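You operate a simulated robot arm through the tools that you are given. There is no shell and no other tool. Be economical: measure what you need, move in short steps, check, and stop when the job is done.

Carry out the task below with a simulated robot arm. There is one attempt and no reset: what you move stays moved.

TASK
Put the blue cup from the top of the white table on top of the purple carton.
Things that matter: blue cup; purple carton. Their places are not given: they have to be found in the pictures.

It is judged by the outcome, as a careful person would: the job done as asked, and still so three seconds after it is handed in. It fails if anything else is knocked over, pushed out of place, dropped, spilled or broken.

THE ROBOT
A 7-joint arm with a two-finger parallel gripper, fixed in place. Base frame: the origin is at the foot of the arm, x ahead of it, y to its left, z up; the work surface is at about z = 0. Lengths are in cm, angles in rad, forces in N, time in s.
With the tool pointing down near the work surface it reaches from about 22 to 58 cm from the base axis. Its first joint turns from -1.152 to 1.152 rad. Payload 2.5 kg.
Tool frame: the origin (TCP) lies between the finger pads and is the grasp point; the fingertips stand 2.3 cm ahead of it; z points along the fingers, y is the line along which they close. The gripper opens to 9.4 cm. The fingers are 3.8 cm wide and 1 cm thick; the gripper's body (5.4 by 9.6 cm) begins 3.9 cm behind the TCP.
Orientation is told as [roll, pitch, yaw] about the base's x, y, z axes, in that order, counted from this pose: with the fingers straight down and closing along the base's y, the tool's x points along the base's -x, its y along +y and its z along -z.

THE INTERFACE
- The arm moves only by the tool send_rows. Its argument "deltas" is a list of rows, each a list of 7 numbers: the shift along the tool's x, y, z in cm, then the turn, a rotation vector about the tool's x, y, z in rad, then the closure in counts, from 0 (fully open) to 255 (shut). In form: [[x, y, z, rx, ry, rz, claw], ...]. A call has 1 to 8 rows; each row is the pose to reach, as a shift and turn from the pose commanded when the call began, along the tool's axes at that moment. A row lasts 0.2 s, in which the tool goes at most 5 cm and 0.15 rad; a call with a longer step from one row to the next is refused whole, and so is a gripper value outside its range. A pose out of reach is approached as far as the arm can. The call stops where the force on the tool passes 40 N (or 10 N more than at its start, if that is more) or the arm is blocked; 0.2 s more then pass. The fingers move at their own pace (about 10.8 cm/s each) and stop on an object; they squeeze with about 29 N. The grip force told is the motor's: it shows also when the fingers shut on nothing. Time passes only in rows, and 0.2 s behind the last, so rows that repeat a pose let the fingers close. It gives the time, the measured TCP pose, the force on the tool (base axes), the opening and the grip force at its end, in the units of the frame above (readings bear some noise).
- Cameras (640 x 400 px; columns grow to the right, rows downward): "scene" is fixed at [8.6, -38.95, 55.86]; the picture's right is [0.98, -0.17, 0.00], its down [-0.08, -0.43, -0.90] and it looks along [0.16, 0.89, -0.43] (base axes); focal length 309 px, centre (320, 200). "wrist" rides on the gripper at [-3.9, 0, -4.4] in the tool frame; the picture's right is [0.00, -1.00, 0.00], its down [0.97, 0.00, -0.24] and it looks along [0.24, 0.00, 0.97] (tool axes); focal length 218 px, centre (320, 200).
- grab_frame(camera): a new picture of that camera. No time passes.
- point_at(camera, pixels): for up to 12 pixels [column, row] of the newest picture of that camera ("zoom" is the newest enlarged one), the place [x, y, z] in the base frame of the surface seen there, good to about 0.3 cm. No time passes.
- close_up(camera, box): a new picture of the part [left, top, right, bottom] of that camera's present view, enlarged. No time passes.
- finish_job(): hands the job in; it is judged then, once.

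Work in short steps. Measure before you move; look again where a grasp or a placing could have gone wrong, and mend it. You have 60 turns and 14 pictures in all, the two below and enlarged ones among them. Open the gripper and draw the arm clear of the work before you hand the job in, unless the task says otherwise; then end with one line.

The tools are called after "Call:" by a JSON object that holds its "method" and its "body". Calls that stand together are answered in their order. send_rows: Moves the arm, as the interface text tells. Its arguments: {"type":"object","properties":{"deltas":{"type":"array","items":{"type":"array","items":{"type":"number"}}}},"required":["deltas"]} The other tools are called the same way: grab_frame (camera) takes a picture; point_at (camera, pixels) gives the place of the surface under pixels of a picture; close_up (camera, box) takes an enlarged picture of a part of a camera's view; finish_job () hands the job in.

At the start:

```text
clock: 0.0
ee_pos: [24.62, 12.92, 33.21]
orientation: [-0.001, 0.001, 0.001]
wrist_force: [0.1, -0.1, -0.6]
finger_gap: 9.43
grip_force: 0.0
```

scene: 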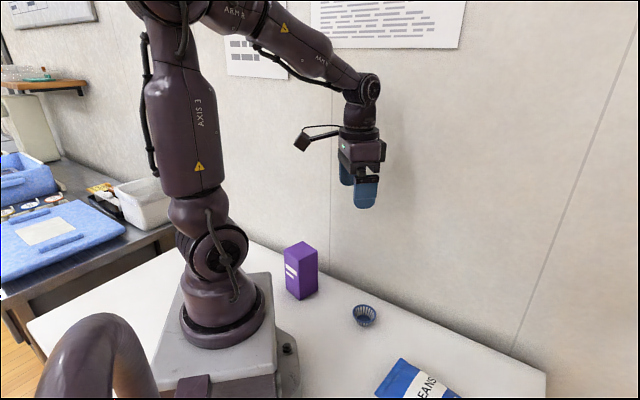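
wrist: 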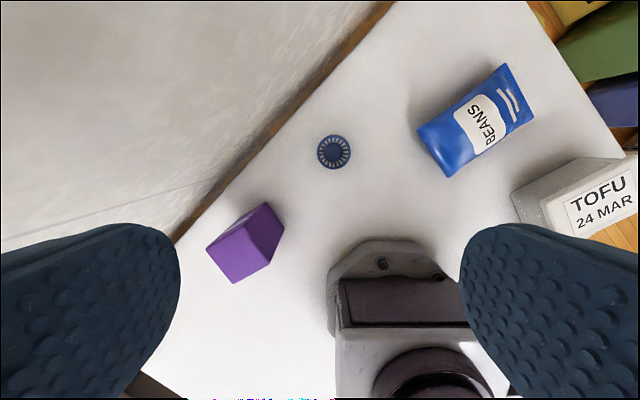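

The cup appears at scene (364,315) and the carton at (301,270). I'll enlarge that area and measure it.

Call:
{"method": "close_up", "body": {"camera": "scene", "box": [260, 220, 420, 340]}}

Call:
{"method": "point_at", "body": {"camera": "scene", "pixels": [[301, 247], [287, 249], [315, 249], [299, 256], [303, 242], [299, 296], [364, 305], [364, 326], [353, 313], [376, 313], [345, 325], [364, 313]]}}

Call:
{"method": "point_at", "body": {"camera": "wrist", "pixels": [[334, 152], [318, 152], [350, 152], [334, 136], [334, 168], [208, 249], [247, 263], [234, 282], [264, 204], [283, 235], [240, 235], [300, 200]]}}

```text
3.33 times, centred on (340, 280) of scene
```

zoom: 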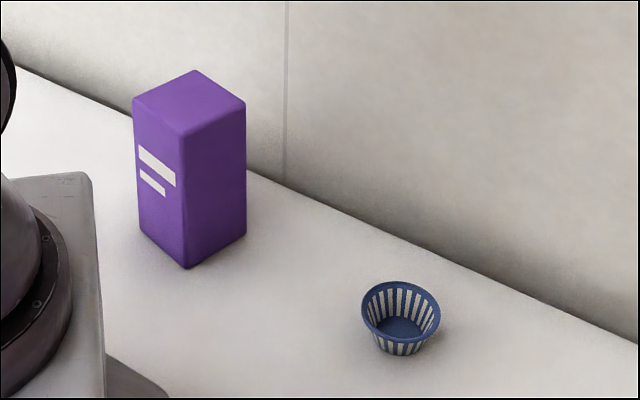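

```text
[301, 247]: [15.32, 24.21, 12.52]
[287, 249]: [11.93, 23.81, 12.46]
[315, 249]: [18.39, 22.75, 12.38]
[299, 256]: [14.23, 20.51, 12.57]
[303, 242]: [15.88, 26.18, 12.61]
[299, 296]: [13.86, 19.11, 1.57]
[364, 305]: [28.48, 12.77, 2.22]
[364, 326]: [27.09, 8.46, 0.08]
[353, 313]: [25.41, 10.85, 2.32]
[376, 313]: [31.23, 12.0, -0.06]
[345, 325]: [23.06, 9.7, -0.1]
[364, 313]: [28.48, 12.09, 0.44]
```

```text
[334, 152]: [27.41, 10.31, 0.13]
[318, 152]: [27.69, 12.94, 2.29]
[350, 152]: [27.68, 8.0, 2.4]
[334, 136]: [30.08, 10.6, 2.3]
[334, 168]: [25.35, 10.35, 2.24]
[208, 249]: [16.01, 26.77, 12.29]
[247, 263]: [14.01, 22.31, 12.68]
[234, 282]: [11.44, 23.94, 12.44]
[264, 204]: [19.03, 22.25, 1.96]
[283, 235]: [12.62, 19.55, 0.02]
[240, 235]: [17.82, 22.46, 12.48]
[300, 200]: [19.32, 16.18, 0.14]
```

The cup's rim is about 5 cm across, at z≈2.4, centred near (27.7, 10.5). The carton top is at z≈12.5, centred near (15, 23.5). Next I'll measure the rim, the carton corners and the wall from the enlarged picture.

Call:
{"method": "point_at", "body": {"camera": "zoom", "pixels": [[400, 283], [364, 305], [438, 305], [400, 337], [400, 352], [195, 73], [136, 100], [182, 134], [243, 102], [290, 150], [270, 100], [100, 80]]}}

Call:
{"method": "point_at", "body": {"camera": "scene", "pixels": [[338, 270], [338, 200], [450, 250], [450, 330], [280, 225]]}}

```text
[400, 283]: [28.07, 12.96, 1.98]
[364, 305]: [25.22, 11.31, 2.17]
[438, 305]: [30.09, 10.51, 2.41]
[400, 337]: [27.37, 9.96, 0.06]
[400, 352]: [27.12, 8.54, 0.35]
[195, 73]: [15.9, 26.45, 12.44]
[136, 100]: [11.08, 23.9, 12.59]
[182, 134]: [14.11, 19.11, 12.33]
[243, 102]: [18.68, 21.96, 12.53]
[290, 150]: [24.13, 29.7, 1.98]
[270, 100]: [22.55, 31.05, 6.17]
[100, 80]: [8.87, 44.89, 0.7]
```

```text
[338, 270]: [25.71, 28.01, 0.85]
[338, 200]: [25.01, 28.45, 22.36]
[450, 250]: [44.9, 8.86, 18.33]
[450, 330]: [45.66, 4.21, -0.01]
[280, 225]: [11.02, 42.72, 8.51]
```

The wall lies near x+y≈53.6, about 11 cm from both objects, so there's enough clearance. I'll move above the cup with the fingers open.

Call:
{"method": "send_rows", "body": {"deltas": [[-0.6, -0.5, 4.6, 0, 0, 0, 0], [-1.2, -1.0, 9.2, 0, 0, 0, 0], [-1.8, -1.5, 13.8, 0, 0, 0, 0], [-2.4, -2.0, 18.4, 0, 0, 0, 0], [-3.03, -2.42, 22.2, 0, 0, 0, 0], [-3.03, -2.42, 23.2, 0, 0, 0, 0], [-3.03, -2.42, 23.2, 0, 0, 0, 0]]}}

Call:
{"method": "grab_frame", "body": {"camera": "wrist"}}

```text
clock: 1.6
ee_pos: [27.68, 10.23, 10.04]
orientation: [0.0, 0.002, 0.0]
wrist_force: [0.8, 0.2, -0.2]
finger_gap: 9.41
grip_force: 0.0
```

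```text
10 pictures are left
```

wrist: 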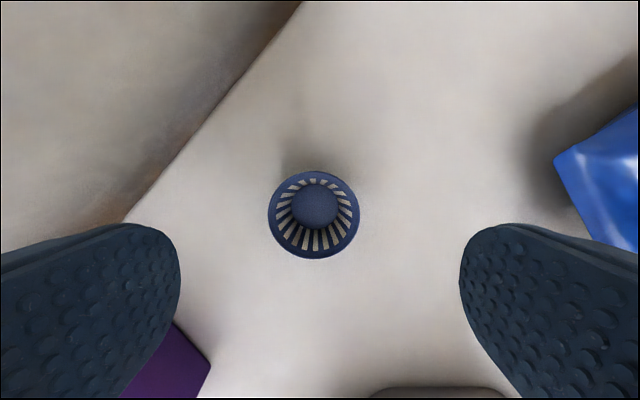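

The rim is centred at about (313,215) in this view. I'll measure it from here for exact centring.

Call:
{"method": "point_at", "body": {"camera": "wrist", "pixels": [[270, 215], [357, 215], [313, 174], [313, 256], [316, 207], [568, 165], [400, 215]]}}

```text
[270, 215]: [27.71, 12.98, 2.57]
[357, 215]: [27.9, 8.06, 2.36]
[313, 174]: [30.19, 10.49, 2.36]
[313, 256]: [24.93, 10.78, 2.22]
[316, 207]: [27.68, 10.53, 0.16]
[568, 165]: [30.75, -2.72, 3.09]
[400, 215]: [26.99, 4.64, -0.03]
```

The cup's centre is (27.65, 10.53) and its rim is at z≈2.4. I'll nudge +y, descend to TCP z≈2.75 so the fingertips sit about 0.45 above the table, and check the pose before closing.

Call:
{"method": "send_rows", "body": {"deltas": [[0, 0.25, 3, 0, 0, 0, 0], [0, 0.25, 5.5, 0, 0, 0, 0], [0, 0.25, 7.0, 0, 0, 0, 0], [0, 0.25, 7.25, 0, 0, 0, 0], [0, 0.25, 7.25, 0, 0, 0, 0]]}}

```text
clock: 2.8
ee_pos: [27.7, 10.68, 2.84]
orientation: [-0.001, 0.0, -0.002]
wrist_force: [-0.1, 0.2, 0.4]
finger_gap: 9.4
grip_force: 0.0
```

Pose is good. I'll close gradually on the rim.

Call:
{"method": "send_rows", "body": {"deltas": [[0, 0, 0, 0, 0, 0, 90], [0, 0, 0, 0, 0, 0, 120], [0, 0, 0, 0, 0, 0, 150], [0, 0, 0, 0, 0, 0, 150], [0, 0, 0, 0, 0, 0, 150]]}}

```text
clock: 4.0
ee_pos: [27.64, 10.55, 2.77]
orientation: [0.001, 0.0, 0.0]
wrist_force: [0.3, 0.4, 0.5]
finger_gap: 5.11
grip_force: 29.2
```

The fingers stopped at 5.11 cm with 29 N, which matches the rim. I'll lift in small steps and look.

Call:
{"method": "send_rows", "body": {"deltas": [[0, 0, -1, 0, 0, 0, 150], [0, 0, -4, 0, 0, 0, 150], [0, 0, -8, 0, 0, 0, 150], [0, 0, -12, 0, 0, 0, 150], [0, 0, -15.5, 0, 0, 0, 150], [0, 0, -16.5, 0, 0, 0, 150], [0, 0, -16.5, 0, 0, 0, 150]]}}

Call:
{"method": "close_up", "body": {"camera": "scene", "box": [260, 180, 420, 300]}}

Call:
{"method": "grab_frame", "body": {"camera": "wrist"}}

```text
clock: 5.6
ee_pos: [27.7, 10.77, 19.46]
orientation: [0.0, 0.001, 0.0]
wrist_force: [-0.8, 0.1, 0.2]
finger_gap: 5.12
grip_force: 29.0
```

```text
3.33 times, centred on (340, 240) of scene
```

zoom: 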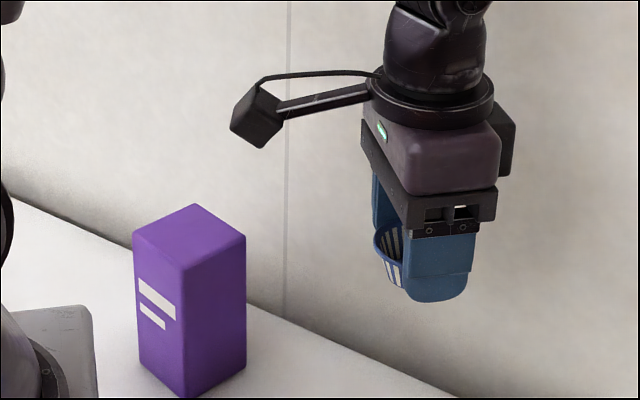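

```text
8 pictures are left
```

wrist: 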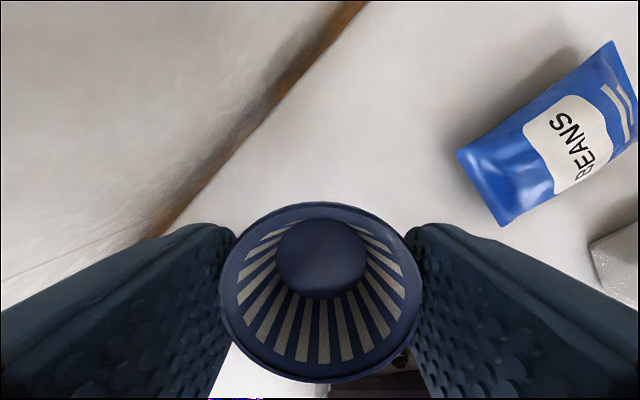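

The cup is held level: the bottom is at (321,257), as predicted for a level cup. The fingertips are well above the carton top (12.5), so I'll carry it over to (15.0, 23.1).

Call:
{"method": "send_rows", "body": {"deltas": [[1.5, 1.5, 0, 0, 0, 0, 150], [4, 4, 0, 0, 0, 0, 150], [6.8, 6.7, 0, 0, 0, 0, 150], [9.5, 9.3, 0, 0, 0, 0, 150], [11.7, 11.4, 0, 0, 0, 0, 150], [12.7, 12.4, 0, 0, 0, 0, 150], [12.7, 12.4, 0, 0, 0, 0, 150], [12.7, 12.4, 0, 0, 0, 0, 150]]}}

Call:
{"method": "grab_frame", "body": {"camera": "scene"}}

Call:
{"method": "grab_frame", "body": {"camera": "wrist"}}

```text
clock: 7.4
ee_pos: [15.02, 23.15, 19.48]
orientation: [0.001, 0.0, 0.001]
wrist_force: [-0.6, -0.1, -0.1]
finger_gap: 5.1
grip_force: 28.7
```

```text
7 pictures are left
```

scene: 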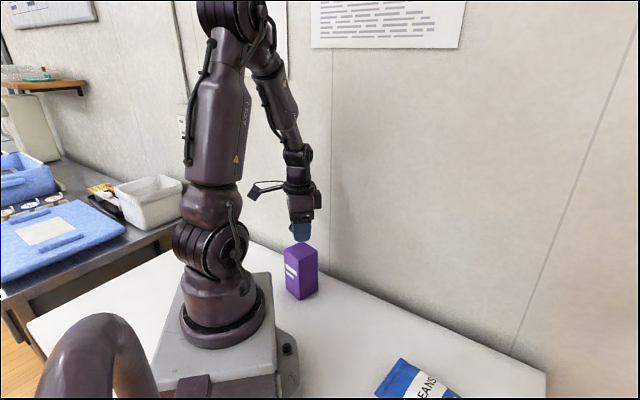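

```text
6 pictures are left
```

wrist: 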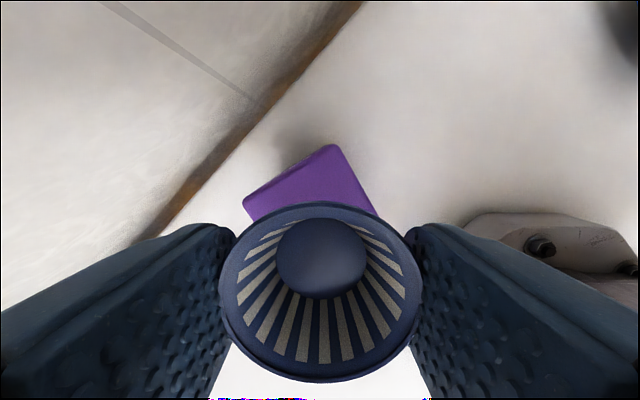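

The carton's far corners show at (333,150) and (246,199). I'll use them to verify its centre.

Call:
{"method": "point_at", "body": {"camera": "wrist", "pixels": [[333, 151], [249, 199], [290, 175], [350, 180], [310, 180]]}}

Call:
{"method": "close_up", "body": {"camera": "scene", "box": [260, 200, 360, 310]}}

```text
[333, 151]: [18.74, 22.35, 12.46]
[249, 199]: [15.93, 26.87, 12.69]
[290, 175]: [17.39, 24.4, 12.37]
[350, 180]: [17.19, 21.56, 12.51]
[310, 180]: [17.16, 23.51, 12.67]
```

```text
3.64 times, centred on (310, 255) of scene
```

zoom: 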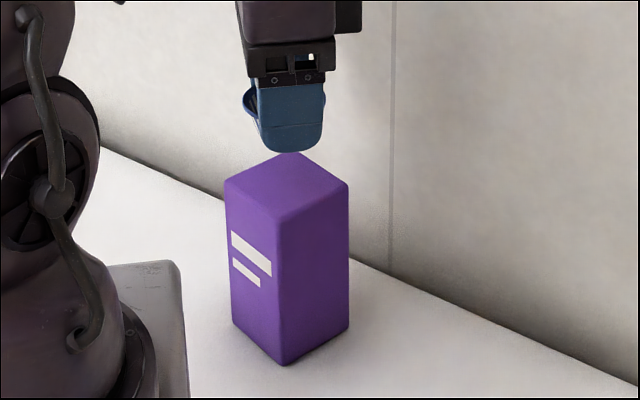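

The corners put the carton's centre at (15.0, 23.1), and the TCP is right above it. Contact is expected at TCP z≈15.3, so I'll descend to just above that.

Call:
{"method": "send_rows", "body": {"deltas": [[0, 0, 1.5, 0, 0, 0, 150], [0, 0, 3, 0, 0, 0, 150], [0, 0, 3.7, 0, 0, 0, 150], [0, 0, 3.8, 0, 0, 0, 150], [0, 0, 3.8, 0, 0, 0, 150]]}}

```text
clock: 8.6
ee_pos: [15.02, 23.07, 15.51]
orientation: [0.0, 0.0, -0.001]
wrist_force: [-0.6, -0.3, -1.2]
finger_gap: 5.1
grip_force: 29.4
```

No contact yet. I'll creep down a little.

Call:
{"method": "send_rows", "body": {"deltas": [[0, 0, 0.1, 0, 0, 0, 150], [0, 0, 0.15, 0, 0, 0, 150], [0, 0, 0.15, 0, 0, 0, 150]]}}

```text
clock: 9.4
ee_pos: [14.92, 22.98, 15.39]
orientation: [-0.001, 0.0, 0.0]
wrist_force: [-0.1, 0.3, 0.4]
finger_gap: 5.11
grip_force: 29.1
```

Call:
{"method": "send_rows", "body": {"deltas": [[0, 0, 0.08, 0, 0, 0, 150], [0, 0, 0.12, 0, 0, 0, 150], [0, 0, 0.12, 0, 0, 0, 150]]}}

Call:
{"method": "close_up", "body": {"camera": "scene", "box": [270, 220, 340, 270]}}

```text
clock: 10.2
ee_pos: [14.96, 23.0, 15.27]
orientation: [0.001, 0.001, -0.001]
wrist_force: [-0.4, -2.4, 8.9]
finger_gap: 5.07
grip_force: 29.2
```

```text
8.00 times, centred on (305, 245) of scene
```

zoom: 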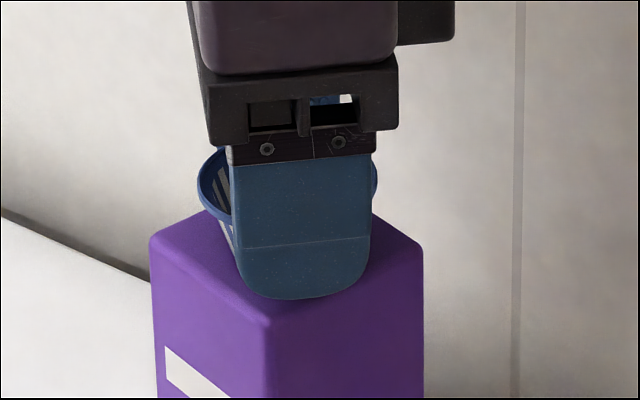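

Contact: 8.9 N upward, with the cup resting on the carton. I'll ease off by 0.05 cm and open slowly.

Call:
{"method": "send_rows", "body": {"deltas": [[0, 0, -0.04, 0, 0, 0, 150], [0, 0, -0.04, 0, 0, 0, 118], [0, 0, -0.04, 0, 0, 0, 105], [0, 0, -0.04, 0, 0, 0, 85], [0, 0, -0.04, 0, 0, 0, 60], [0, 0, -0.04, 0, 0, 0, 30], [0, 0, -0.04, 0, 0, 0, 30]]}}

Call:
{"method": "grab_frame", "body": {"camera": "wrist"}}

```text
clock: 11.8
ee_pos: [14.91, 23.04, 15.29]
orientation: [0.0, 0.001, 0.001]
wrist_force: [0.3, 0.1, 0.3]
finger_gap: 8.27
grip_force: 0.0
```

```text
3 pictures are left
```

wrist: 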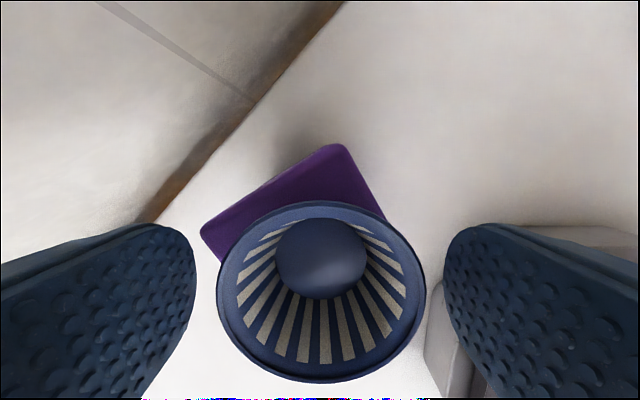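

The cup stands level and centred, and the fingers are clear on both sides. I'll rise straight up, then draw away.

Call:
{"method": "send_rows", "body": {"deltas": [[0, 0, -1, 0, 0, 0, 30], [0, 0, -4, 0, 0, 0, 30], [0, 0, -8, 0, 0, 0, 30], [0, 0, -12, 0, 0, 0, 0], [-3, -3, -14, 0, 0, 0, 0], [-6, -6, -15, 0, 0, 0, 0], [-8, -8, -15, 0, 0, 0, 0], [-8, -8, -15, 0, 0, 0, 0]]}}

Call:
{"method": "close_up", "body": {"camera": "scene", "box": [240, 200, 380, 310]}}

```text
clock: 13.6
ee_pos: [22.96, 14.92, 30.29]
orientation: [0.0, 0.001, -0.001]
wrist_force: [-0.3, 0.1, -0.2]
finger_gap: 9.39
grip_force: 0.0
```

```text
3.64 times, centred on (310, 255) of scene
```

zoom: 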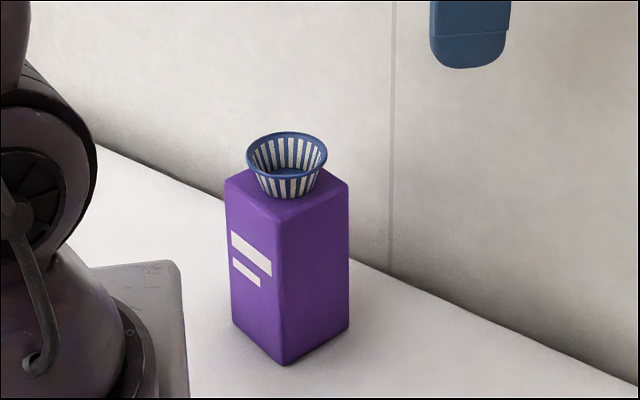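

The cup stands upright in the middle of the carton, and the carton hasn't moved. The arm is clear, so I'm handing it in.

Call:
{"method": "finish_job", "body": {}}

```text
The job is handed in.
```

The blue cup is standing upright on top of the purple carton, with the gripper open and the arm drawn clear.
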